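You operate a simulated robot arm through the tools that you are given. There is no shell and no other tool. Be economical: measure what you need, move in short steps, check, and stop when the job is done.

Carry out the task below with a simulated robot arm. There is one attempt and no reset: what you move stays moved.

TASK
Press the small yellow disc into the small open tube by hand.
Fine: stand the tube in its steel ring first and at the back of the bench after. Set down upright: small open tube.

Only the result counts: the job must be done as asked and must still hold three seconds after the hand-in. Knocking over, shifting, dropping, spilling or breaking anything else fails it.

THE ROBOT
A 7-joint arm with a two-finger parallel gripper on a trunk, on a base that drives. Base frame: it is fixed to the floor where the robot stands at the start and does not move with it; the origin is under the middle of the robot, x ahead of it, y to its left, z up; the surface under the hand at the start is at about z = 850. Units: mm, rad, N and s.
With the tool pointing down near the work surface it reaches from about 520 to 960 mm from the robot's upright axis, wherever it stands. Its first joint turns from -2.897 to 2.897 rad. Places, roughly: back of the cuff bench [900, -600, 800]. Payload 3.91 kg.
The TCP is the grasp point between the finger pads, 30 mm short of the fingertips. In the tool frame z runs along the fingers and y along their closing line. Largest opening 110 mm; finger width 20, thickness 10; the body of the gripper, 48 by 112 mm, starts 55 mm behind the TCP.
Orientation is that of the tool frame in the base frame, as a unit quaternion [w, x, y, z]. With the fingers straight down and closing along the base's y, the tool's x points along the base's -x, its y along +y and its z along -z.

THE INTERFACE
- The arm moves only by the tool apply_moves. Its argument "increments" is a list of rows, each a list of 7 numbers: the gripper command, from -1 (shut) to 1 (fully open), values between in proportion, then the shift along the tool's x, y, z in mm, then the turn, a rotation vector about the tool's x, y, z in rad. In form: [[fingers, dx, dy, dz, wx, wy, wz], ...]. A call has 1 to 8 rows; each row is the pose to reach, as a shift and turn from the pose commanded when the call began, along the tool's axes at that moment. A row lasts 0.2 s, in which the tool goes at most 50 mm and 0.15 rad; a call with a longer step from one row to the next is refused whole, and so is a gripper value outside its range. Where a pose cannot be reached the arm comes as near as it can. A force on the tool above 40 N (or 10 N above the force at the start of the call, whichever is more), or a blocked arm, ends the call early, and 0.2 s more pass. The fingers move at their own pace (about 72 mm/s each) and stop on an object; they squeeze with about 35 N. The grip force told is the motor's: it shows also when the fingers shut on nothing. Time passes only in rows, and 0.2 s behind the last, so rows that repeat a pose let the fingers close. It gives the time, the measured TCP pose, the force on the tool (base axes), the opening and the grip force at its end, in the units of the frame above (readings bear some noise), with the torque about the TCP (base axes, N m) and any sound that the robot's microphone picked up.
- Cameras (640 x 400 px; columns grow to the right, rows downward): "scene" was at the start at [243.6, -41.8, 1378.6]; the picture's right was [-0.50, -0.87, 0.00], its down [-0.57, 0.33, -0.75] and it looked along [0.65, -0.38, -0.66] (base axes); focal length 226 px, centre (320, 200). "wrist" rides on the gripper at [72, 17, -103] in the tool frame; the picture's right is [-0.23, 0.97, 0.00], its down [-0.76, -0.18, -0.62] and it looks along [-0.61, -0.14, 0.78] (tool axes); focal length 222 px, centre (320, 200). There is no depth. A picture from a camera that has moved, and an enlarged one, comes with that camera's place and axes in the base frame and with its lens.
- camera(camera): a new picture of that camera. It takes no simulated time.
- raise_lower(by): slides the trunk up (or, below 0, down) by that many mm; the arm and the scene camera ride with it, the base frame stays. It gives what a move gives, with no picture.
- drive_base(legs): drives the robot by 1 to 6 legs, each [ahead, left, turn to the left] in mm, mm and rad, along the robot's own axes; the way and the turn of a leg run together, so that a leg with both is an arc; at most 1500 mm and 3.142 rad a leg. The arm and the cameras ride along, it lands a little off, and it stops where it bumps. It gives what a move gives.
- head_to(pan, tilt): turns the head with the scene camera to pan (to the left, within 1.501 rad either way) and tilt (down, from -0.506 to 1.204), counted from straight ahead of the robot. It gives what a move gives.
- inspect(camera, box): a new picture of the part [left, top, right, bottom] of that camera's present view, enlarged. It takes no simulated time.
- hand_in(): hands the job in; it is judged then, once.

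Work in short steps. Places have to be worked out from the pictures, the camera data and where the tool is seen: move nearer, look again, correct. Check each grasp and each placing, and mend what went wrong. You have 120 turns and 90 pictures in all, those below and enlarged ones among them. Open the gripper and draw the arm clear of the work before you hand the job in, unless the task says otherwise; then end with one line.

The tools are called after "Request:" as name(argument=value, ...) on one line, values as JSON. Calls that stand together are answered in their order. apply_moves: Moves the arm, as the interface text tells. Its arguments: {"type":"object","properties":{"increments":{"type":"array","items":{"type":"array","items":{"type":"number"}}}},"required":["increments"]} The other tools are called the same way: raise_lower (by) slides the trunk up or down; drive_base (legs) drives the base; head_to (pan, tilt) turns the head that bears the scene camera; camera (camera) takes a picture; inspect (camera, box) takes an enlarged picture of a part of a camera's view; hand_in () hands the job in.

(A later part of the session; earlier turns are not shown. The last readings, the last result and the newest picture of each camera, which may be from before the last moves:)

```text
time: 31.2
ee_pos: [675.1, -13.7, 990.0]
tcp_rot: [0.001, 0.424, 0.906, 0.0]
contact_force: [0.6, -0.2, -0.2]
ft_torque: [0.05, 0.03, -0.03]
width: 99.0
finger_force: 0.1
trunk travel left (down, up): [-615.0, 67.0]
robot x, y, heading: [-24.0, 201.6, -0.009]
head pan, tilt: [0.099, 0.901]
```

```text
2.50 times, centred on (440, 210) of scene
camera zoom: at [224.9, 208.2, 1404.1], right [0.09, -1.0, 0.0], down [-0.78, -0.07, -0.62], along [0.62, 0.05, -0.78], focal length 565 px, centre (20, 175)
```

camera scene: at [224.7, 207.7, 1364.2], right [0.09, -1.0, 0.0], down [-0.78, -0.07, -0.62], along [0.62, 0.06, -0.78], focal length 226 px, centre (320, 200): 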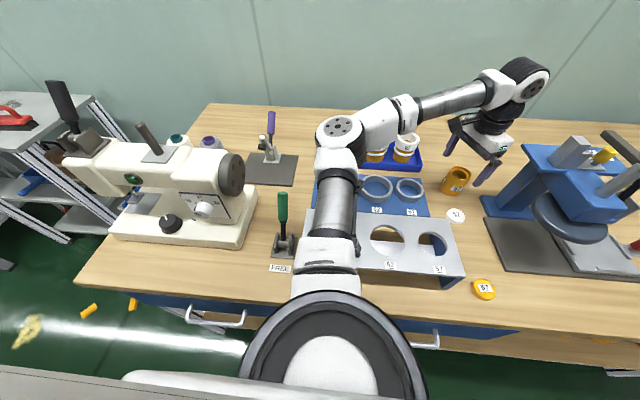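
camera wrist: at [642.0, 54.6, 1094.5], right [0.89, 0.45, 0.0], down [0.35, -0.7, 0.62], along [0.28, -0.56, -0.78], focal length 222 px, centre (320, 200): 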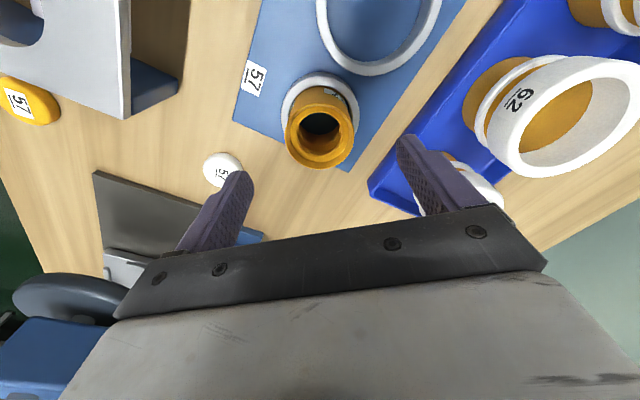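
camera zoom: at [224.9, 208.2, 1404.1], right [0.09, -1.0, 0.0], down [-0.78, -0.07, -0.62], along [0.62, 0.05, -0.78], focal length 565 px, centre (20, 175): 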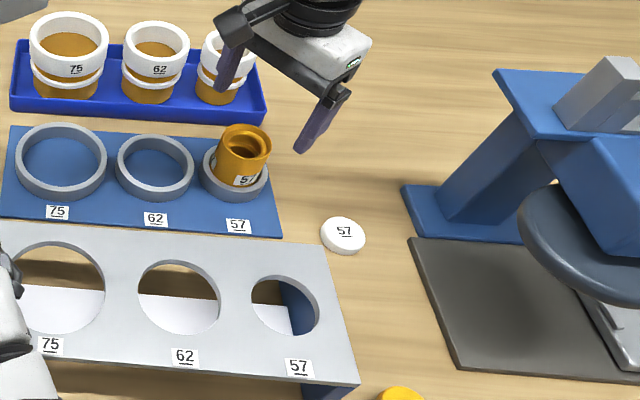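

The tube stands upright in its ring. Now I go for the yellow disc near (411,-135), turning the yaw to ~1.5 so the hand stays clear of the gauge plate.

Request:
apply_moves(increments=[[0.8, 13, -42, -20, 0, 0, 0.1], [0.8, 26, -84, -20, 0, 0, 0.2], [0.8, 40, -126, -20, 0, 0, 0.3], [0.8, 53, -168, -20, 0, 0, 0.4], [0.8, 66, -210, -20, 0, 0, 0.5], [0.8, 80, -252, -20, 0, 0, 0.62], [0.8, 80, -252, -20, 0, 0, 0.62]])

Request:
camera(camera="wrist")

Request:
camera(camera="scene")

```text
time: 32.8
ee_pos: [430.5, -111.7, 1007.7]
tcp_rot: [0.001, 0.681, 0.732, 0.001]
contact_force: [-1.0, 0.6, -0.1]
ft_torque: [0.03, 0.03, 0.0]
width: 98.9
finger_force: 0.0
trunk travel left (down, up): [-615.0, 67.0]
robot x, y, heading: [-21.9, 202.7, -0.009]
head pan, tilt: [0.099, 0.901]
```

```text
49 pictures are left
camera wrist: at [442.1, -37.3, 1111.4], right [0.99, -0.15, 0.0], down [-0.12, -0.77, 0.62], along [-0.09, -0.62, -0.78], focal length 222 px, centre (320, 200)
```

wrist: 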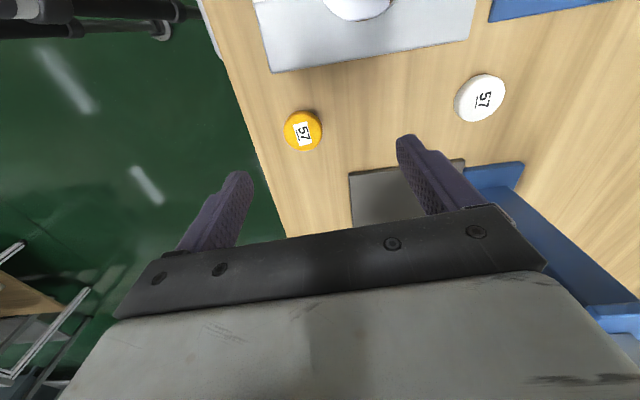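

```text
48 pictures are left
camera scene: at [224.9, 208.4, 1404.2], right [0.09, -1.0, 0.0], down [-0.78, -0.07, -0.62], along [0.62, 0.05, -0.78], focal length 226 px, centre (320, 200)
```

scene: 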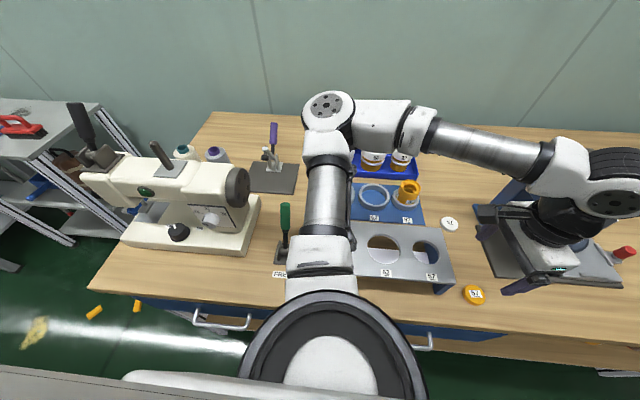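

Disc top centre is about (409,-128.5), diameter ≈43. I move above it and lower to z≈935, narrowing the opening to ~71, and look again.

Request:
apply_moves(increments=[[0.3, -15.2, -22.7, 0, 0, 0, 0], [0.3, -15.2, -22.7, 40, 0, 0, 0], [0.3, -15.2, -22.7, 73, 0, 0, 0], [0.3, -15.2, -22.7, 73, 0, 0, 0]])

Request:
camera(camera="wrist")

Request:
inspect(camera="scene", box=[400, 200, 600, 340])

```text
time: 33.8
ee_pos: [409.5, -129.6, 935.8]
tcp_rot: [0.002, 0.68, 0.733, 0.001]
contact_force: [0.3, 0.0, -0.2]
ft_torque: [0.05, -0.03, 0.05]
width: 71.3
finger_force: 0.1
trunk travel left (down, up): [-615.0, 67.0]
robot x, y, heading: [-21.1, 205.9, -0.01]
head pan, tilt: [0.099, 0.901]
```

```text
47 pictures are left
camera wrist: at [420.3, -54.7, 1040.4], right [0.99, -0.15, 0.0], down [-0.12, -0.77, 0.62], along [-0.09, -0.62, -0.78], focal length 222 px, centre (320, 200)
```

wrist: 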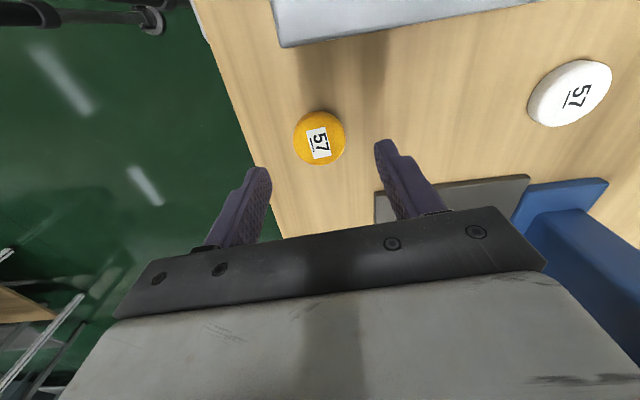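

```text
2.86 times, centred on (500, 270) of scene
camera zoom: at [224.7, 208.2, 1404.2], right [0.09, -1.0, 0.0], down [-0.78, -0.07, -0.62], along [0.62, 0.05, -0.78], focal length 645 px, centre (-194, 0)
```

zoom: 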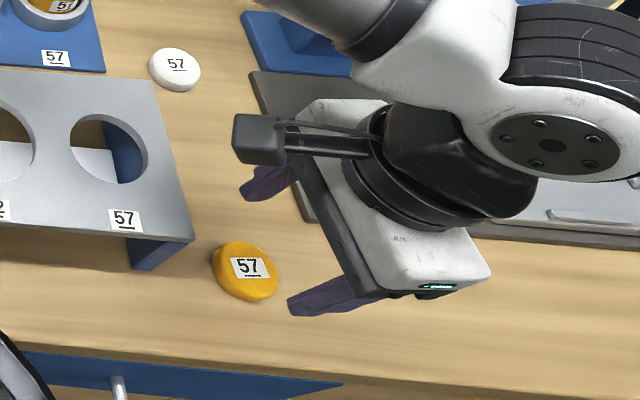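

Centred on the disc within 2 mm. I descend so the tips are about 8 mm below its top (TCP ≈888) and close.

Request:
apply_moves(increments=[[0.3, 2, -0.7, 20, 0, 0, 0], [0.3, 2, -0.7, 40, 0, 0, 0], [0.3, 2, -0.7, 48, 0, 0, 0], [0.3, 2, -0.7, 48, 0, 0, 0]])

Request:
camera(camera="wrist")

Request:
inspect(camera="scene", box=[440, 240, 560, 330])

```text
time: 34.8
ee_pos: [407.8, -127.3, 886.4]
tcp_rot: [0.002, 0.68, 0.733, 0.0]
contact_force: [0.9, -0.5, -0.2]
ft_torque: [-0.02, -0.01, 0.02]
width: 71.3
finger_force: 0.2
trunk travel left (down, up): [-615.0, 67.0]
robot x, y, heading: [-21.6, 201.3, -0.015]
head pan, tilt: [0.099, 0.901]
```

```text
45 pictures are left
camera wrist: at [419.2, -53.0, 991.3], right [0.99, -0.15, 0.0], down [-0.12, -0.77, 0.62], along [-0.09, -0.62, -0.78], focal length 222 px, centre (320, 200)
```

wrist: 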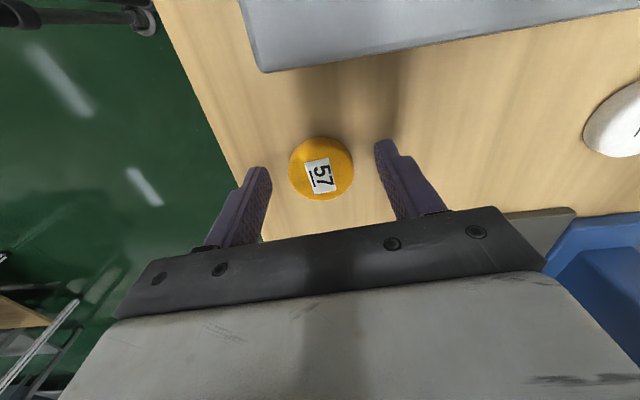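

```text
4.44 times, centred on (500, 285) of scene
camera zoom: at [224.8, 208.2, 1404.2], right [0.09, -1.0, 0.0], down [-0.78, -0.07, -0.62], along [0.62, 0.05, -0.78], focal length 1004 px, centre (-480, -178)
```

zoom: 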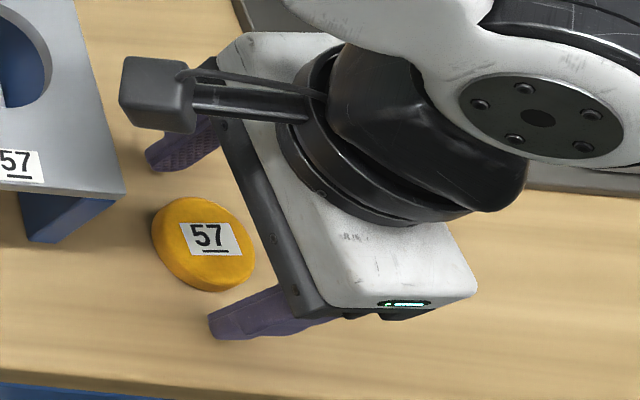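

The disc's top height is uncertain (855–868). I find the table by lowering gently until the fingertips touch it.

Request:
apply_moves(increments=[[0.3, -2, 0, 3, 0, 0, 0], [0.3, -2, 0, 5, 0, 0, 0], [0.3, -2, 0, 5, 0, 0, 0]])

```text
time: 35.6
ee_pos: [407.9, -129.9, 881.9]
tcp_rot: [0.001, 0.68, 0.734, 0.0]
contact_force: [-0.5, -0.1, 0.1]
ft_torque: [0.02, -0.01, -0.02]
width: 71.6
finger_force: 0.0
trunk travel left (down, up): [-615.0, 67.0]
robot x, y, heading: [-21.5, 199.4, -0.015]
head pan, tilt: [0.099, 0.901]
```

Request:
apply_moves(increments=[[0.3, 0, 0, 2, 0, 0, 0], [0.3, 0, 0, 3, 0, 0, 0], [0.3, 0, 0, 4, 0, 0, 0], [0.3, 0, 0, 4, 0, 0, 0]])

```text
time: 36.6
ee_pos: [408.0, -129.7, 880.6]
tcp_rot: [0.003, 0.68, 0.733, 0.0]
contact_force: [0.6, -0.2, 30.3]
ft_torque: [0.24, 1.15, -0.09]
width: 70.5
finger_force: 0.0
trunk travel left (down, up): [-615.0, 67.0]
robot x, y, heading: [-21.4, 202.8, -0.012]
head pan, tilt: [0.099, 0.901]
```

Fingertips touch at TCP 880.6, so the table is at 850. The disc seems ~11 mm thick; I rise to tips ≈4 mm above the table and close on it.

Request:
apply_moves(increments=[[0.3, 0, 0, -6.6, 0, 0, 0], [0.3, 0, 0, -6.6, 0, 0, 0], [-1, 0, 0, -6.6, 0, 0, 0], [-1, 0, 0, -6.6, 0, 0, 0], [-1, 0, 0, -6.6, 0, 0, 0], [-1, 0, 0, -6.6, 0, 0, 0]])

Request:
inspect(camera="wrist", box=[240, 110, 400, 230])

```text
time: 38.0
ee_pos: [408.5, -129.8, 885.5]
tcp_rot: [0.002, 0.68, 0.733, 0.002]
contact_force: [0.5, 0.3, -0.7]
ft_torque: [0.0, -0.01, 0.01]
width: 42.0
finger_force: 35.3
trunk travel left (down, up): [-615.0, 67.0]
robot x, y, heading: [-21.2, 203.0, -0.014]
head pan, tilt: [0.099, 0.901]
```

```text
3.33 times, centred on (320, 170) of wrist
camera zoom: at [419.6, -55.3, 989.0], right [0.99, -0.15, 0.0], down [-0.12, -0.77, 0.62], along [-0.09, -0.62, -0.78], focal length 740 px, centre (320, 300)
```

zoom: 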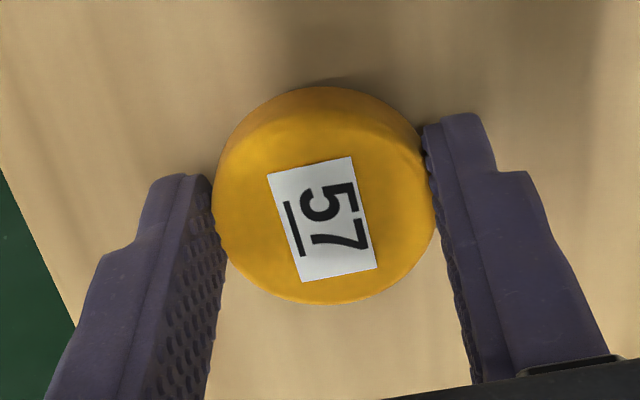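

The disc is gripped at 42 mm. I lift it 100 mm and check how it hangs.

Request:
apply_moves(increments=[[-1, 0, 0, -20, 0, 0, 0], [-1, 0, 0, -60, 0, 0, 0], [-1, 0, 0, -105, 0, 0, 0], [-1, 0, 0, -105, 0, 0, 0]])

Request:
inspect(camera="wrist", box=[240, 110, 400, 230])

Request:
inspect(camera="scene", box=[440, 220, 560, 310])

```text
time: 39.0
ee_pos: [408.6, -128.0, 990.8]
tcp_rot: [0.0, 0.68, 0.733, 0.001]
contact_force: [0.0, -0.4, -0.4]
ft_torque: [0.0, -0.03, 0.01]
width: 42.3
finger_force: 34.9
trunk travel left (down, up): [-615.0, 67.0]
robot x, y, heading: [-21.7, 202.0, -0.007]
head pan, tilt: [0.099, 0.901]
```

```text
3.33 times, centred on (320, 170) of wrist
camera zoom: at [418.9, -54.3, 1094.1], right [0.99, -0.15, 0.0], down [-0.12, -0.77, 0.62], along [-0.09, -0.62, -0.78], focal length 740 px, centre (320, 300)
```

zoom: 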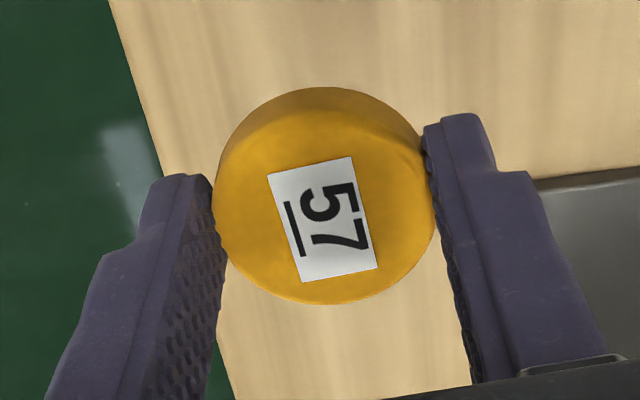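

```text
4.44 times, centred on (500, 265) of scene
camera zoom: at [224.9, 208.1, 1404.1], right [0.09, -1.0, 0.0], down [-0.78, -0.07, -0.62], along [0.62, 0.05, -0.78], focal length 1004 px, centre (-480, -89)
```

zoom: 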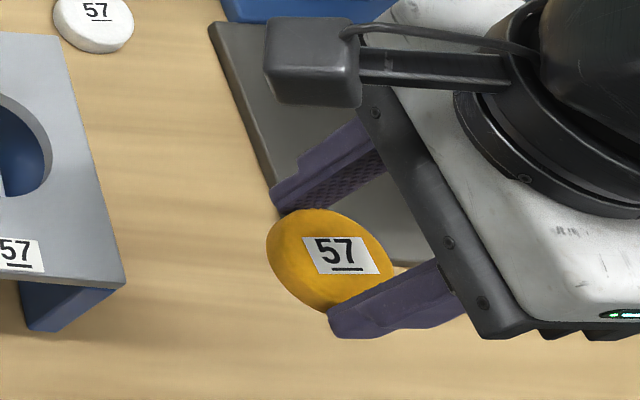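

The disc is held level, offset about 3.5 mm towards tool -x. I carry it towards the tube, stopping short at about (660,-65) with yaw back to ~0.88.

Request:
apply_moves(increments=[[-1, 7, 42, -10, 0, 0, -0.1], [-1, 15, 85, -10, 0, 0, -0.2], [-1, 22, 127, -10, 0, 0, -0.3], [-1, 30, 170, -10, 0, 0, -0.4], [-1, 37, 212, -10, 0, 0, -0.5], [-1, 44.6, 255, -10, 0, 0, -0.62], [-1, 44.6, 255, -10, 0, 0, -0.62]])

Request:
camera(camera="wrist")

Request:
inspect(camera="wrist", box=[270, 20, 430, 140])

```text
time: 40.6
ee_pos: [658.4, -64.7, 1000.2]
tcp_rot: [0.002, 0.424, 0.906, 0.001]
contact_force: [-0.4, -0.1, -0.8]
ft_torque: [0.02, 0.01, -0.01]
width: 42.1
finger_force: 35.0
trunk travel left (down, up): [-615.0, 67.0]
robot x, y, heading: [-17.7, 202.1, -0.013]
head pan, tilt: [0.099, 0.901]
```

```text
40 pictures are left
camera wrist: at [623.9, 2.5, 1104.9], right [0.89, 0.45, 0.0], down [0.35, -0.7, 0.62], along [0.28, -0.56, -0.78], focal length 222 px, centre (320, 200)
```

wrist: 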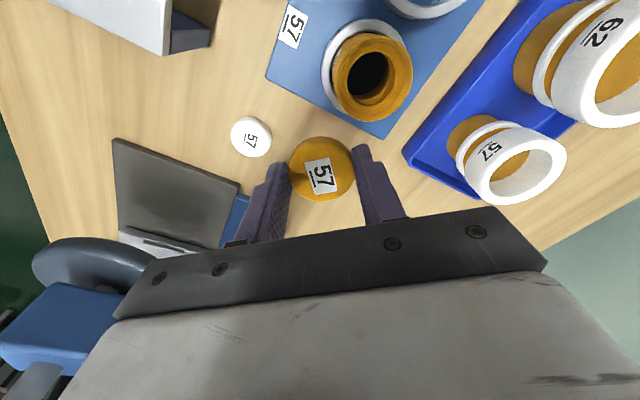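

```text
3.33 times, centred on (350, 80) of wrist
camera zoom: at [623.9, 2.5, 1104.9], right [0.89, 0.45, 0.0], down [0.35, -0.7, 0.62], along [0.28, -0.56, -0.78], focal length 740 px, centre (220, 600)
```

zoom: 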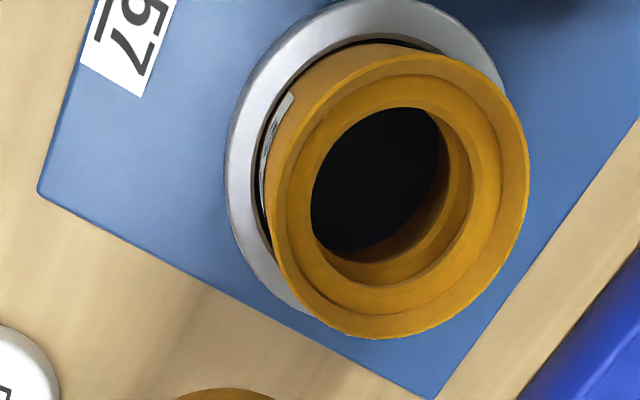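

The tube rim centre works out to (676,-12), top near z 920. I bring the disc above it, lowering to TCP 968 (disc bottom ≈932).

Request:
apply_moves(increments=[[-1, 15, 24, 0, 0, 0, 0], [-1, 30.1, 47.5, 0, 0, 0, 0], [-1, 30.1, 47.5, 20, 0, 0, 0], [-1, 30.1, 47.5, 32, 0, 0, 0], [-1, 30.1, 47.5, 32, 0, 0, 0]])

Request:
inspect(camera="wrist", box=[240, 70, 400, 230])

Request:
inspect(camera="scene", box=[360, 130, 480, 230])

```text
time: 41.8
ee_pos: [677.0, -11.7, 967.5]
tcp_rot: [0.001, 0.424, 0.906, 0.0]
contact_force: [-0.4, -0.5, 0.1]
ft_torque: [-0.01, -0.01, -0.01]
width: 42.2
finger_force: 35.5
trunk travel left (down, up): [-615.0, 67.0]
robot x, y, heading: [-21.1, 202.1, -0.008]
head pan, tilt: [0.099, 0.901]
```

```text
2.50 times, centred on (320, 150) of wrist
camera zoom: at [643.6, 54.9, 1070.8], right [0.89, 0.45, 0.0], down [0.35, -0.7, 0.62], along [0.28, -0.56, -0.78], focal length 555 px, centre (320, 325)
```

zoom: 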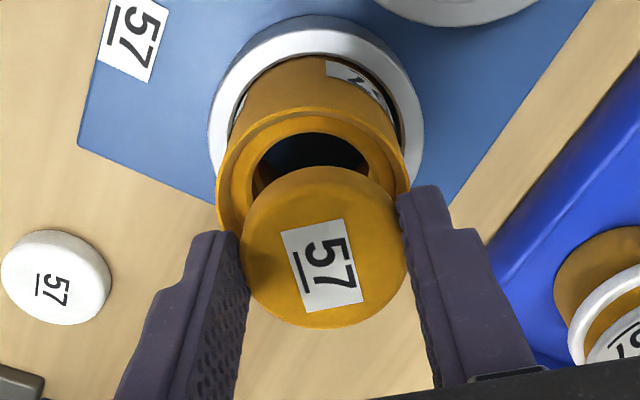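

```text
4.00 times, centred on (420, 180) of scene
camera zoom: at [224.8, 208.2, 1404.2], right [0.09, -1.0, 0.0], down [-0.78, -0.07, -0.62], along [0.62, 0.05, -0.78], focal length 904 px, centre (-80, 280)
```

zoom: 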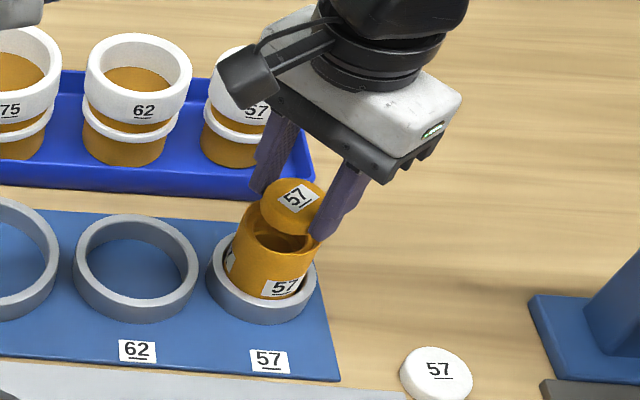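

The relative alignment needs refining; I zoom more tightly on both views.

Request:
inspect(camera="scene", box=[405, 165, 450, 215])

Request:
inspect(camera="wrist", box=[275, 100, 365, 205])

```text
8.00 times, centred on (428, 190) of scene
camera zoom: at [224.8, 208.2, 1404.2], right [0.09, -1.0, 0.0], down [-0.78, -0.07, -0.62], along [0.62, 0.05, -0.78], focal length 1807 px, centre (-540, 280)
```

zoom: 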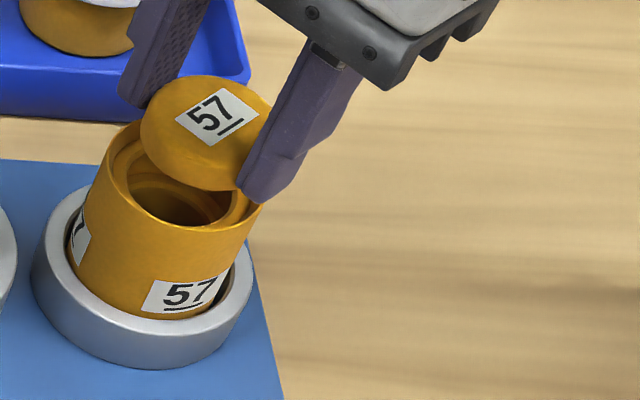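

```text
3.81 times, centred on (320, 152) of wrist
camera zoom: at [643.6, 54.9, 1070.8], right [0.89, 0.45, 0.0], down [0.35, -0.7, 0.62], along [0.28, -0.56, -0.78], focal length 846 px, centre (320, 381)
```

zoom: 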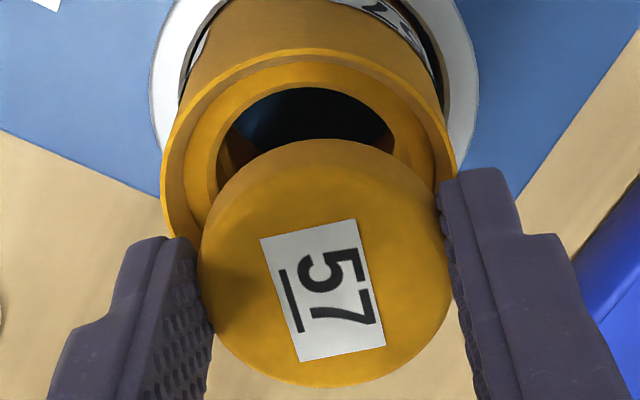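

The disc should shift about (-4,+1) mm in base axes to be on the tube axis. I do that, then lower 12 mm and look.

Request:
apply_moves(increments=[[-1, 3.3, -2.4, 0, 0, 0, 0], [-1, 3.3, -2.4, 3, 0, 0, 0], [-1, 3.3, -2.4, 6, 0, 0, 0], [-1, 3.3, -2.4, 6, 0, 0, 0]])

Request:
inspect(camera="scene", box=[405, 165, 450, 215])

Request:
inspect(camera="wrist", box=[275, 100, 365, 205])

```text
time: 42.8
ee_pos: [673.5, -11.7, 961.0]
tcp_rot: [0.001, 0.424, 0.906, 0.0]
contact_force: [1.3, 0.1, 0.2]
ft_torque: [0.03, -0.02, -0.01]
width: 42.2
finger_force: 34.6
trunk travel left (down, up): [-615.0, 67.0]
robot x, y, heading: [-20.5, 207.1, -0.01]
head pan, tilt: [0.099, 0.901]
```

```text
8.00 times, centred on (428, 190) of scene
camera zoom: at [224.8, 208.2, 1404.2], right [0.09, -1.0, 0.0], down [-0.78, -0.07, -0.62], along [0.62, 0.05, -0.78], focal length 1807 px, centre (-540, 280)
```

zoom: 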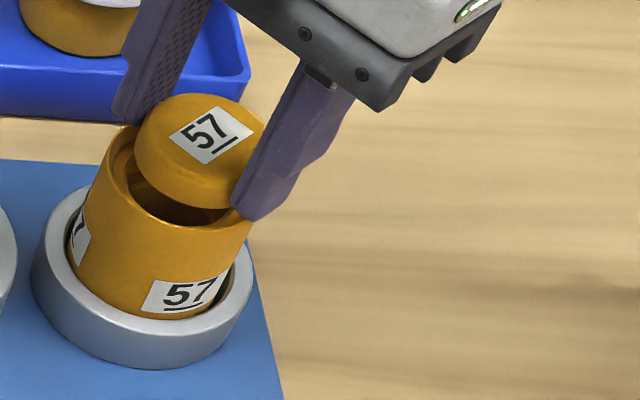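

```text
3.81 times, centred on (320, 152) of wrist
camera zoom: at [639.6, 56.0, 1065.6], right [0.89, 0.45, 0.0], down [0.35, -0.7, 0.62], along [0.28, -0.56, -0.78], focal length 846 px, centre (320, 381)
```

zoom: 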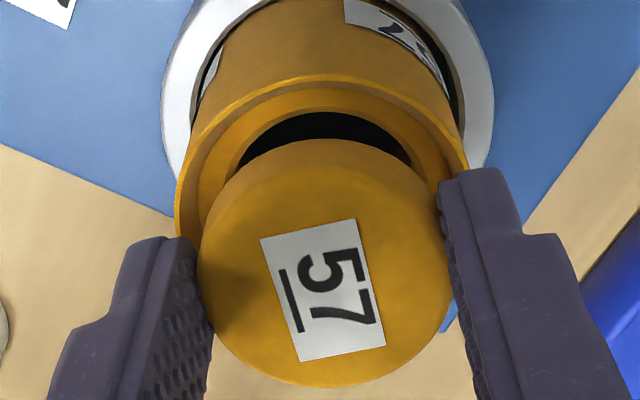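

Both views now show the disc on the tube axis within about 1 mm. I lower it gently, expecting contact within ~15 mm.

Request:
apply_moves(increments=[[-1, 0, 0, 3, 0, 0, 0], [-1, 0, 0, 6, 0, 0, 0], [-1, 0, 0, 8, 0, 0, 0], [-1, 0, 0, 10, 0, 0, 0]])

Request:
inspect(camera="scene", box=[405, 165, 450, 215])

Request:
inspect(camera="wrist", box=[275, 100, 365, 205])

```text
time: 43.8
ee_pos: [673.1, -10.1, 954.1]
tcp_rot: [0.003, 0.423, 0.906, 0.0]
contact_force: [1.5, 4.3, 16.8]
ft_torque: [0.05, 0.14, -0.02]
width: 42.3
finger_force: 35.1
trunk travel left (down, up): [-615.0, 67.0]
robot x, y, heading: [-24.2, 204.4, -0.012]
head pan, tilt: [0.099, 0.901]
```

```text
8.00 times, centred on (428, 190) of scene
camera zoom: at [223.5, 209.0, 1404.8], right [0.09, -1.0, 0.0], down [-0.78, -0.07, -0.62], along [0.62, 0.05, -0.78], focal length 1807 px, centre (-540, 280)
```

zoom: 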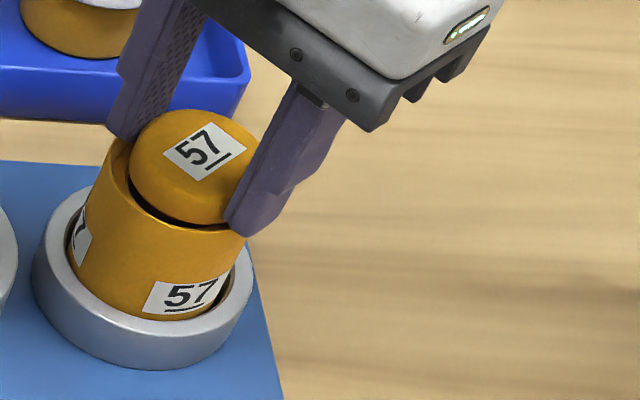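

```text
3.81 times, centred on (320, 152) of wrist
camera zoom: at [638.3, 56.2, 1058.6], right [0.89, 0.45, 0.0], down [0.35, -0.7, 0.63], along [0.28, -0.56, -0.78], focal length 846 px, centre (320, 381)
```

zoom: 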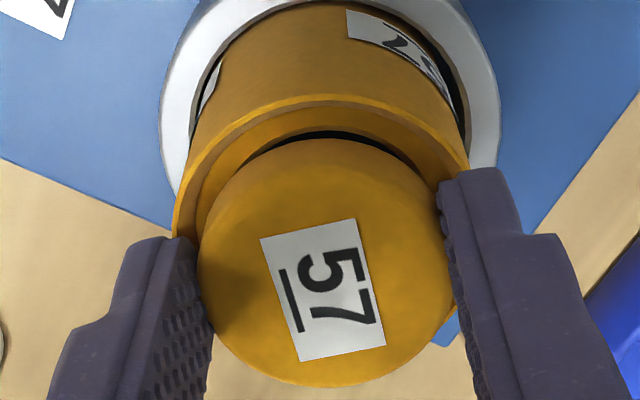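

Contact at 17 N with the disc seemingly starting in the recess. I press down a little more while holding, to see if it slides in.

Request:
apply_moves(increments=[[-1, -0.5, -0.5, 2, 0, 0, 0], [-1, -0.5, -0.5, 3, 0, 0, 0], [-1, -0.5, -0.5, 4, 0, 0, 0]])

```text
time: 44.4
ee_pos: [673.6, -11.2, 954.9]
tcp_rot: [0.007, 0.424, 0.906, 0.0]
contact_force: [-5.9, 4.9, 19.5]
ft_torque: [0.01, 0.5, -0.12]
width: 42.5
finger_force: 35.1
trunk travel left (down, up): [-615.0, 67.0]
robot x, y, heading: [-20.0, 203.2, -0.014]
head pan, tilt: [0.099, 0.901]
stopped in row 3: the force on the tool passed its limit at 42 N (the readings are from after the stop); the commanded pose is now the measured one
```

Side forces (-6,+5) say the disc should move to -x,+y, i.e. along tool +x. I ease up, shift 2.5 mm and press again.

Request:
apply_moves(increments=[[-1, 0, 0, -3, 0, 0, 0], [-1, 2.5, 0, -3, 0, 0, 0], [-1, 2.5, 0, 0, 0, 0, 0], [-1, 2.5, 0, 3, 0, 0, 0], [-1, 2.5, 0, 5, 0, 0, 0]])

Request:
inspect(camera="wrist", box=[275, 100, 365, 205])

```text
time: 45.4
ee_pos: [673.0, -11.1, 955.2]
tcp_rot: [0.009, 0.423, 0.906, -0.002]
contact_force: [-5.0, 2.1, 17.1]
ft_torque: [-0.13, 0.49, -0.11]
width: 42.3
finger_force: 34.9
trunk travel left (down, up): [-615.0, 67.0]
robot x, y, heading: [-20.5, 199.4, -0.013]
head pan, tilt: [0.099, 0.901]
stopped in row 5: the force on the tool passed its limit at 43 N (the readings are from after the stop); the commanded pose is now the measured one
```

```text
3.81 times, centred on (320, 152) of wrist
camera zoom: at [637.7, 57.4, 1057.6], right [0.89, 0.45, 0.01], down [0.34, -0.69, 0.64], along [0.29, -0.57, -0.77], focal length 846 px, centre (320, 381)
```

zoom: 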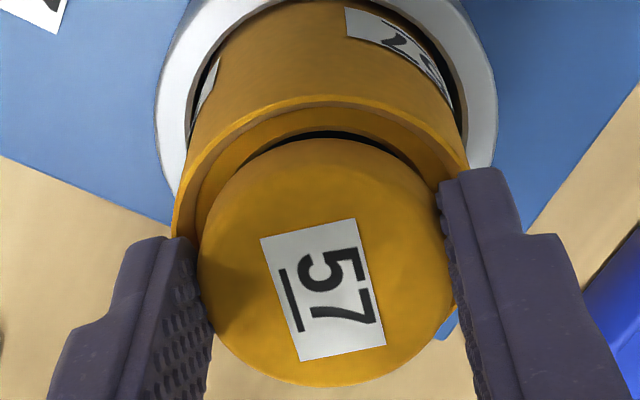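

The disc resists sideways motion, which suggests it already sits in the recess on a ledge. I ease the pressure, open the fingers gently and rise to look.

Request:
apply_moves(increments=[[-1, 0, 0, -1, 0, 0, 0], [-0.1, 0, 0, -1, 0, 0, 0], [0.1, 0, 0, -1, 0, 0, 0], [0.1, 0, 0, -1, 0, 0, 0], [0.1, 0, 0, -25, 0, 0, 0], [0.1, 0, 0, -60, 0, 0, 0], [0.1, 0, 0, -60, 0, 0, 0]])

Request:
inspect(camera="wrist", box=[250, 60, 390, 200])

Request:
inspect(camera="scene", box=[390, 165, 450, 225])

```text
time: 47.0
ee_pos: [672.0, -10.9, 1011.5]
tcp_rot: [0.009, 0.423, 0.906, 0.0]
contact_force: [-0.9, -0.5, -0.6]
ft_torque: [0.02, 0.01, -0.01]
width: 60.5
finger_force: 0.0
trunk travel left (down, up): [-615.0, 67.0]
robot x, y, heading: [-21.7, 198.8, -0.009]
head pan, tilt: [0.099, 0.901]
```

```text
2.86 times, centred on (320, 130) of wrist
camera zoom: at [636.8, 57.1, 1115.1], right [0.89, 0.45, 0.01], down [0.34, -0.69, 0.63], along [0.29, -0.56, -0.77], focal length 635 px, centre (320, 400)
```

zoom: 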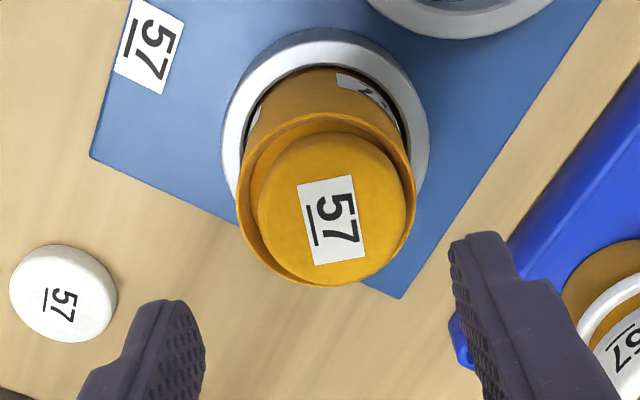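

```text
6.67 times, centred on (420, 195) of scene
camera zoom: at [225.0, 208.2, 1404.1], right [0.09, -1.0, 0.0], down [-0.78, -0.07, -0.62], along [0.62, 0.05, -0.78], focal length 1506 px, centre (-347, 233)
```

zoom: 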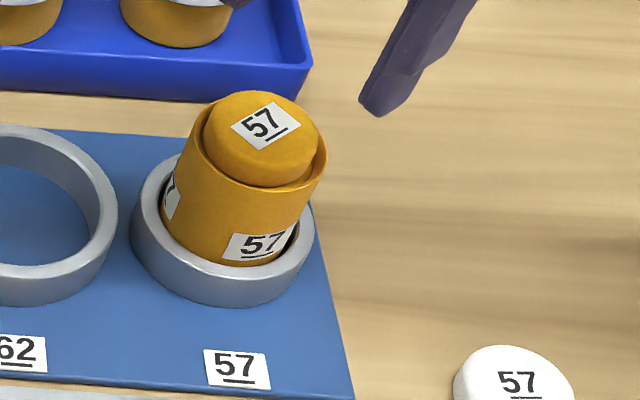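

The disc is on the tube, level and nearly centred. I close the fingers, level the tool, and press down on its middle with the fingertips in small steps.

Request:
apply_moves(increments=[[-1, -1.5, 2.6, 0, 0.0077, 0.0163, 0], [-1, -1.5, 2.6, 0, 0.0077, 0.0163, 0], [-1, -1.5, 2.6, 20, 0.0077, 0.0163, 0], [-1, -1.5, 2.6, 36, 0.0077, 0.0163, 0], [-1, -1.5, 2.6, 40, 0.0077, 0.0163, 0], [-1, -1.5, 2.6, 43, 0.0077, 0.0163, 0], [-1, -1.5, 2.6, 46, 0.0077, 0.0163, 0], [-1, -1.5, 2.6, 49, 0.0077, 0.0163, 0]])

Request:
inspect(camera="scene", box=[390, 165, 450, 225])

Request:
inspect(camera="wrist", box=[250, 90, 390, 230])

```text
time: 48.8
ee_pos: [677.4, -10.3, 963.8]
tcp_rot: [0.0, 0.423, 0.906, -0.002]
contact_force: [0.9, 0.2, 1.9]
ft_torque: [0.04, -0.02, 0.0]
width: 0.0
finger_force: 35.1
trunk travel left (down, up): [-615.0, 67.0]
robot x, y, heading: [-23.5, 202.0, -0.016]
head pan, tilt: [0.099, 0.901]
```

```text
6.67 times, centred on (420, 195) of scene
camera zoom: at [224.8, 208.3, 1404.3], right [0.09, -1.0, 0.0], down [-0.78, -0.07, -0.62], along [0.62, 0.05, -0.78], focal length 1506 px, centre (-347, 233)
```

zoom: 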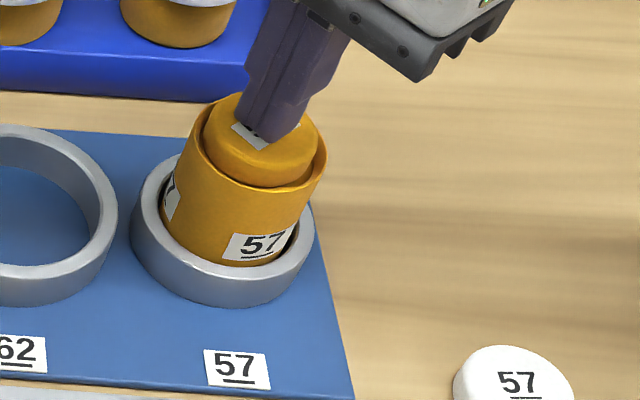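

```text
2.86 times, centred on (320, 160) of wrist
camera zoom: at [643.9, 56.6, 1066.8], right [0.89, 0.45, 0.0], down [0.35, -0.7, 0.62], along [0.28, -0.56, -0.78], focal length 635 px, centre (320, 314)
```

zoom: 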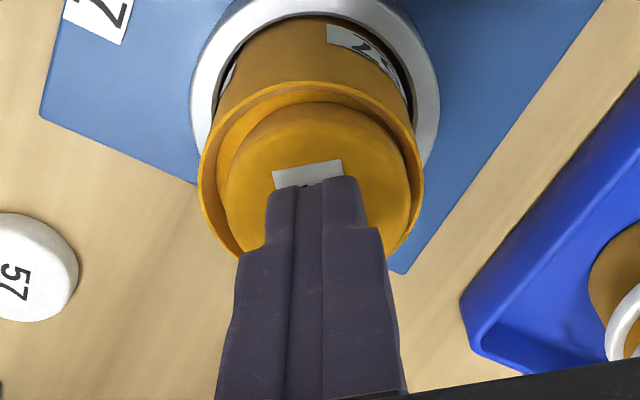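

The tips just touch the disc's top at z≈934. I press on in 1.5 mm steps.

Request:
apply_moves(increments=[[-1, 0, 0, 1.5, 0, 0, 0], [-1, 0, 0, 3, 0, 0, 0], [-1, 0, 0, 4.5, 0, 0, 0], [-1, 0, 0, 6, 0, 0, 0], [-1, 0, 0, 7.5, 0, 0, 0]])

Request:
inspect(camera="scene", box=[390, 165, 450, 225])

```text
time: 50.0
ee_pos: [676.4, -10.5, 955.2]
tcp_rot: [0.0, 0.423, 0.906, -0.002]
contact_force: [-1.1, 1.0, 0.8]
ft_torque: [0.0, 0.01, -0.02]
width: 0.2
finger_force: 34.5
trunk travel left (down, up): [-615.0, 67.0]
robot x, y, heading: [-17.9, 196.0, -0.008]
head pan, tilt: [0.099, 0.901]
```

```text
6.67 times, centred on (420, 195) of scene
camera zoom: at [225.0, 208.2, 1404.2], right [0.09, -1.0, 0.0], down [-0.78, -0.07, -0.62], along [0.62, 0.05, -0.78], focal length 1506 px, centre (-347, 233)
```

zoom: 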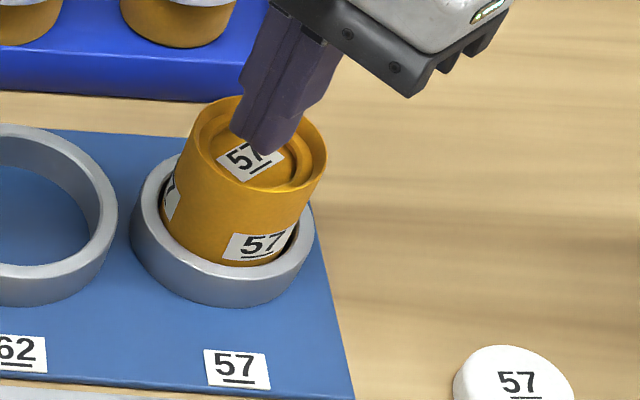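

The disc slid in. I continue pressing until it seats firmly.

Request:
apply_moves(increments=[[-1, 0, 0, 1.5, 0, 0, 0], [-1, 0, 0, 3, 0, 0, 0], [-1, 0, 0, 4.5, 0, 0, 0], [-1, 0, 0, 6, 0, 0, 0]])

Request:
inspect(camera="scene", box=[390, 165, 450, 225])

```text
time: 51.0
ee_pos: [677.7, -10.8, 950.1]
tcp_rot: [-0.001, 0.423, 0.906, -0.001]
contact_force: [-0.4, -0.6, 0.8]
ft_torque: [-0.02, 0.0, -0.02]
width: 0.2
finger_force: 35.1
trunk travel left (down, up): [-615.0, 67.0]
robot x, y, heading: [-27.0, 204.6, -0.011]
head pan, tilt: [0.099, 0.901]
```

```text
6.67 times, centred on (420, 195) of scene
camera zoom: at [225.0, 208.2, 1404.2], right [0.09, -1.0, 0.0], down [-0.78, -0.07, -0.62], along [0.62, 0.05, -0.78], focal length 1506 px, centre (-347, 233)
```

zoom: 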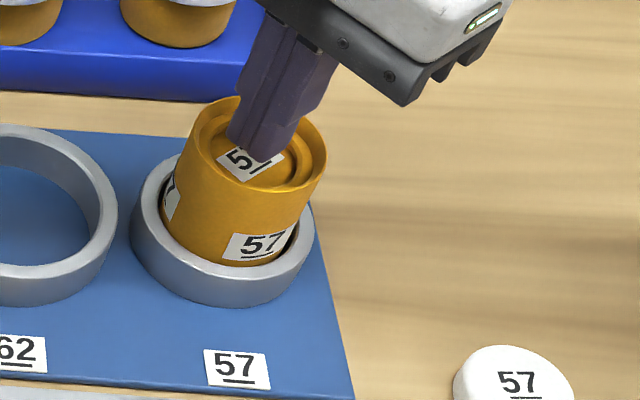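

No contact yet; the disc has dropped ahead of the tool. I keep lowering until I feel it.

Request:
apply_moves(increments=[[-1, 0, 0, 1.5, 0, 0, 0], [-1, 0, 0, 3, 0, 0, 0], [-1, 0, 0, 4.5, 0, 0, 0], [-1, 0, 0, 6, 0, 0, 0], [-1, 0, 0, 7.5, 0, 0, 0], [-1, 0, 0, 9, 0, 0, 0]])

Request:
inspect(camera="scene", box=[390, 165, 450, 225])

```text
time: 52.4
ee_pos: [677.5, -10.4, 943.0]
tcp_rot: [0.001, 0.422, 0.906, -0.001]
contact_force: [0.6, -0.6, 6.4]
ft_torque: [-0.04, -0.02, 0.02]
width: 0.0
finger_force: 35.0
trunk travel left (down, up): [-615.0, 67.0]
robot x, y, heading: [-21.9, 208.4, -0.01]
head pan, tilt: [0.099, 0.901]
```

```text
6.67 times, centred on (420, 195) of scene
camera zoom: at [224.5, 208.2, 1404.4], right [0.09, -1.0, 0.0], down [-0.78, -0.07, -0.62], along [0.62, 0.05, -0.78], focal length 1506 px, centre (-347, 233)
```

zoom: 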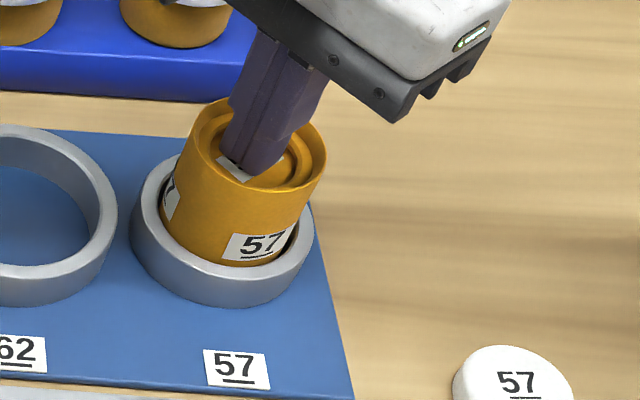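

Contact at 6 N with the disc top at ≈913, below the rim. I press firmly to the force limit.

Request:
apply_moves(increments=[[-1, 0, 0, 1.5, 0, 0, 0], [-1, 0, 0, 3, 0, 0, 0], [-1, 0, 0, 4.5, 0, 0, 0], [-1, 0, 0, 6, 0, 0, 0], [-1, 0, 0, 7.5, 0, 0, 0], [-1, 0, 0, 9, 0, 0, 0]])

```text
time: 53.3
ee_pos: [677.1, -10.9, 941.4]
tcp_rot: [0.005, 0.423, 0.906, -0.002]
contact_force: [-4.5, 3.2, 19.4]
ft_torque: [0.1, 0.1, -0.01]
width: 0.1
finger_force: 34.7
trunk travel left (down, up): [-615.0, 67.0]
robot x, y, heading: [-21.9, 204.2, -0.01]
head pan, tilt: [0.099, 0.901]
stopped in row 4: the force on the tool passed its limit at 42 N (the readings are from after the stop); the commanded pose is now the measured one
```

It holds firm at 42 N. I rise and look at how the disc sits.

Request:
apply_moves(increments=[[-1, 0, 0, -30, 0, 0, 0], [-1, 0, 0, -70, 0, 0, 0], [-1, 0, 0, -80, 0, 0, 0]])

Request:
inspect(camera="scene", box=[390, 165, 450, 225])

Request:
inspect(camera="wrist", box=[260, 70, 380, 190])

```text
time: 54.1
ee_pos: [676.1, -10.6, 1017.9]
tcp_rot: [0.004, 0.422, 0.907, -0.001]
contact_force: [0.0, 0.1, -0.1]
ft_torque: [-0.01, 0.0, 0.0]
width: 0.0
finger_force: 34.1
trunk travel left (down, up): [-615.0, 67.0]
robot x, y, heading: [-17.5, 205.3, -0.01]
head pan, tilt: [0.099, 0.901]
```

```text
6.67 times, centred on (420, 195) of scene
camera zoom: at [224.9, 208.3, 1404.2], right [0.09, -1.0, 0.0], down [-0.78, -0.07, -0.62], along [0.62, 0.05, -0.78], focal length 1506 px, centre (-347, 233)
```

zoom: 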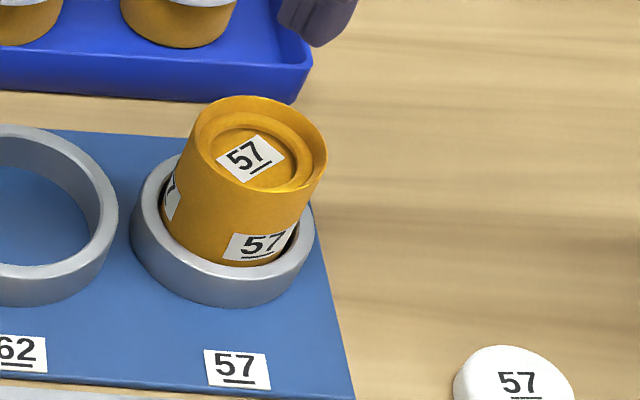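

```text
3.33 times, centred on (320, 130) of wrist
camera zoom: at [643.9, 56.6, 1121.3], right [0.89, 0.45, 0.0], down [0.35, -0.69, 0.63], along [0.28, -0.56, -0.78], focal length 740 px, centre (320, 433)
```

zoom: 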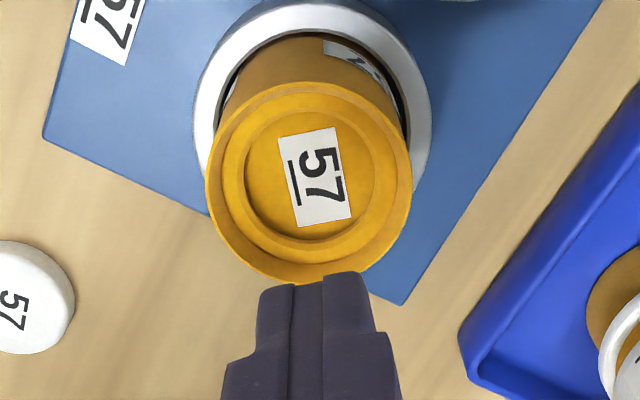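

The disc has snapped in below the retaining lip and lies level. Now I take the tube: open, lower around it to TCP ≈913 and grip.

Request:
apply_moves(increments=[[0.8, -1, 0, 0, 0.003, 0.007, 0], [0.8, -1, 0, 0, 0.003, 0.007, 0], [0.8, -1, 0, 0, 0.003, 0.007, 0], [0.8, -1, 0, 40, 0.003, 0.007, 0], [0.8, -1, 0, 80, 0.003, 0.007, 0], [0.8, -1, 0, 104, 0.003, 0.007, 0], [0.8, -1, 0, 104, 0.003, 0.007, 0]])

Request:
apply_moves(increments=[[0, 0, 0, 0, 0, 0, 0], [-1, 0, 0, 0, 0, 0, 0], [-1, 0, 0, 0, 0, 0, 0], [-1, 0, 0, 0, 0, 0, 0], [-1, 0, 0, 0, 0, 0, 0]])

Request:
inspect(camera="scene", box=[360, 130, 480, 230])

```text
time: 55.7
ee_pos: [678.8, -13.3, 913.4]
tcp_rot: [-0.001, 0.422, 0.906, -0.002]
contact_force: [0.3, -0.3, 0.0]
ft_torque: [-0.02, 0.04, -0.03]
width: 98.9
finger_force: 0.0
trunk travel left (down, up): [-615.0, 67.0]
robot x, y, heading: [-21.4, 200.4, -0.006]
head pan, tilt: [0.099, 0.901]
```

```text
time: 56.9
ee_pos: [679.6, -12.4, 914.5]
tcp_rot: [-0.001, 0.423, 0.906, -0.002]
contact_force: [0.3, -0.9, 0.3]
ft_torque: [0.0, 0.01, -0.03]
width: 54.7
finger_force: 35.2
trunk travel left (down, up): [-615.0, 67.0]
robot x, y, heading: [-19.2, 202.0, -0.011]
head pan, tilt: [0.099, 0.901]
```

```text
4.00 times, centred on (420, 180) of scene
camera zoom: at [225.0, 208.2, 1404.2], right [0.09, -1.0, 0.0], down [-0.78, -0.07, -0.62], along [0.62, 0.06, -0.78], focal length 904 px, centre (-80, 280)
```

zoom: 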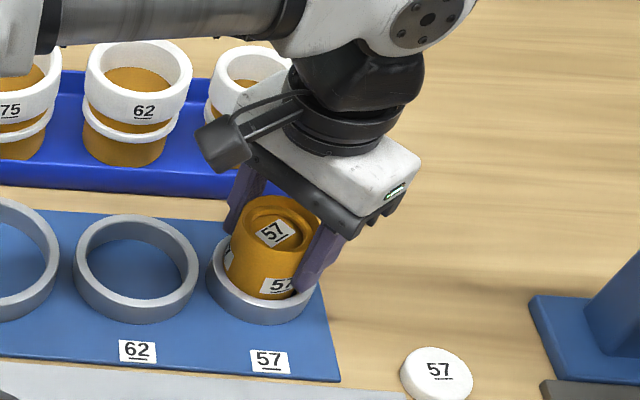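

The tube is gripped (54.7 mm). I lift straight up out of the ring.

Request:
apply_moves(increments=[[-1, 0, 0, -10, 0, 0, 0], [-1, 0, 0, -25, 0, 0, 0], [-1, 0, 0, -50, 0, 0, 0], [-1, 0, 0, -95, 0, 0, 0], [-1, 0, 0, -140, 0, 0, 0], [-1, 0, 0, -140, 0, 0, 0]])

Request:
camera(camera="scene")

Request:
camera(camera="wrist")

```text
time: 58.3
ee_pos: [680.6, -10.0, 1055.6]
tcp_rot: [-0.001, 0.423, 0.906, -0.001]
contact_force: [-0.3, 0.5, -0.9]
ft_torque: [-0.01, 0.02, -0.01]
width: 54.6
finger_force: 34.4
trunk travel left (down, up): [-615.0, 67.0]
robot x, y, heading: [-22.7, 201.5, -0.01]
head pan, tilt: [0.099, 0.901]
```

```text
19 pictures are left
camera scene: at [225.3, 208.2, 1404.1], right [0.09, -1.0, 0.0], down [-0.78, -0.07, -0.62], along [0.62, 0.06, -0.78], focal length 226 px, centre (320, 200)
```

scene: 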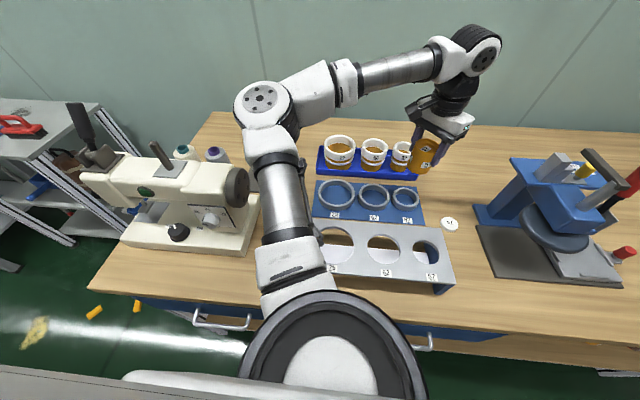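

```text
18 pictures are left
camera wrist: at [647.9, 57.4, 1158.7], right [0.89, 0.45, 0.0], down [0.36, -0.7, 0.62], along [0.28, -0.56, -0.78], focal length 222 px, centre (320, 200)
```

wrist: 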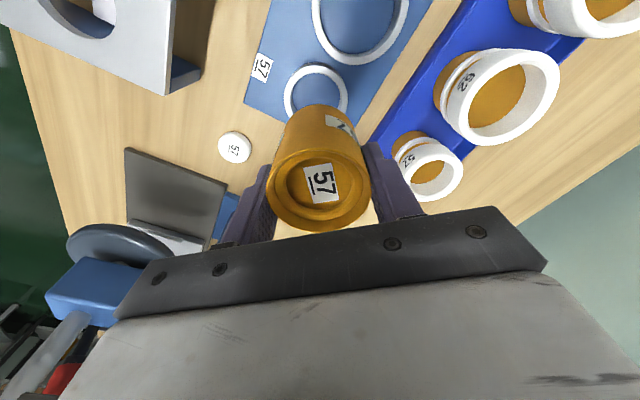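

The tube with the disc in it is held upright and the ring stayed put. I pull the hand in to x≈560 and turn yaw back to 0 before driving around the press.

Request:
apply_moves(increments=[[-1, 13, -16, 0, 0, 0, -0.13], [-1, 26, -31, 0, 0, 0, -0.26], [-1, 39, -46, 0, 0, 0, -0.39], [-1, 52, -62, 0, 0, 0, -0.52], [-1, 65, -77, 0, 0, 0, -0.65], [-1, 77, -92, 0, 0, 0, -0.78], [-1, 77, -92, 0, 0, 0, -0.873], [-1, 77, -92, 0, 0, 0, -0.873]])

Request:
raise_lower(by=60)

Request:
drive_base(legs=[[-300, 0, 0]])

```text
time: 60.1
ee_pos: [559.9, -10.7, 1054.0]
tcp_rot: [-0.001, -0.001, 1.0, -0.002]
contact_force: [-0.3, -0.1, -0.8]
ft_torque: [0.03, -0.02, 0.04]
width: 54.7
finger_force: 34.9
trunk travel left (down, up): [-615.0, 67.0]
robot x, y, heading: [-22.0, 201.0, -0.015]
head pan, tilt: [0.099, 0.901]
```

```text
time: 61.1
ee_pos: [559.4, -11.9, 1114.1]
tcp_rot: [-0.002, 0.0, 1.0, -0.001]
contact_force: [0.2, -0.7, -1.4]
ft_torque: [0.03, 0.0, 0.0]
width: 54.4
finger_force: 35.3
trunk travel left (down, up): [-675.0, 7.0]
robot x, y, heading: [-25.0, 203.9, -0.016]
head pan, tilt: [0.099, 0.901]
```

```text
time: 63.2
ee_pos: [257.2, -8.7, 1113.8]
tcp_rot: [-0.001, 0.0, 1.0, -0.001]
contact_force: [-0.1, 0.0, -0.9]
ft_torque: [0.01, -0.06, 0.0]
width: 54.5
finger_force: 35.1
trunk travel left (down, up): [-675.0, 7.0]
robot x, y, heading: [-322.6, 207.1, -0.007]
head pan, tilt: [0.099, 0.901]
```

Hand is clear of the bench items at x≈257. I drive right 650 mm and turn the head to look at the destination.

Request:
drive_base(legs=[[0, -650, 0]])

Request:
head_to(pan=-0.15, tilt=0.6)

Request:
camera(camera="scene")

```text
time: 68.6
ee_pos: [257.6, -649.5, 1114.2]
tcp_rot: [-0.002, -0.005, 1.0, 0.0]
contact_force: [-0.2, -0.3, -0.3]
ft_torque: [0.04, -0.01, -0.04]
width: 54.8
finger_force: 35.4
trunk travel left (down, up): [-675.0, 7.0]
robot x, y, heading: [-326.1, -442.3, 0.004]
head pan, tilt: [0.099, 0.901]
```

```text
time: 69.4
ee_pos: [256.0, -649.9, 1115.0]
tcp_rot: [-0.002, -0.005, 1.0, 0.0]
contact_force: [0.1, 0.2, -0.3]
ft_torque: [-0.02, 0.02, -0.03]
width: 54.4
finger_force: 34.3
trunk travel left (down, up): [-675.0, 7.0]
robot x, y, heading: [-322.9, -439.2, 0.001]
head pan, tilt: [-0.15, 0.6]
```

```text
17 pictures are left
camera scene: at [-68.0, -454.1, 1488.9], right [-0.15, -0.99, 0.0], down [-0.56, 0.09, -0.82], along [0.82, -0.12, -0.57], focal length 226 px, centre (320, 200)
```

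scene: 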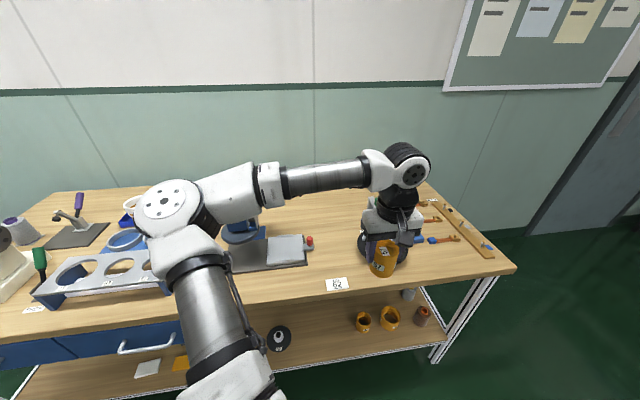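

The route ahead at y≈-650 passes between the press and the turntable, well above the latter. I drive 320 mm ahead.

Request:
drive_base(legs=[[200, 0, 0], [120, 0, 0]])

Request:
camera(camera="wrist")

```text
time: 71.9
ee_pos: [582.2, -648.6, 1115.3]
tcp_rot: [-0.001, -0.005, 1.0, -0.001]
contact_force: [0.5, 0.2, -0.1]
ft_torque: [0.01, 0.03, -0.04]
width: 54.6
finger_force: 35.7
trunk travel left (down, up): [-675.0, 7.0]
robot x, y, heading: [-2.5, -439.9, -0.003]
head pan, tilt: [-0.15, 0.6]
```

```text
16 pictures are left
camera wrist: at [509.9, -631.5, 1218.1], right [0.22, 0.98, 0.0], down [0.77, -0.17, 0.62], along [0.61, -0.14, -0.78], focal length 222 px, centre (320, 200)
```

wrist: 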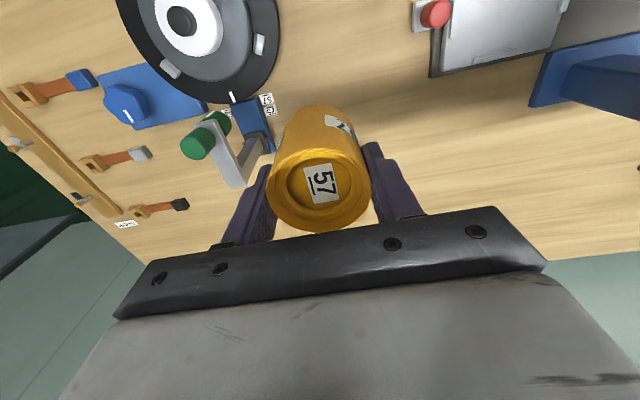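

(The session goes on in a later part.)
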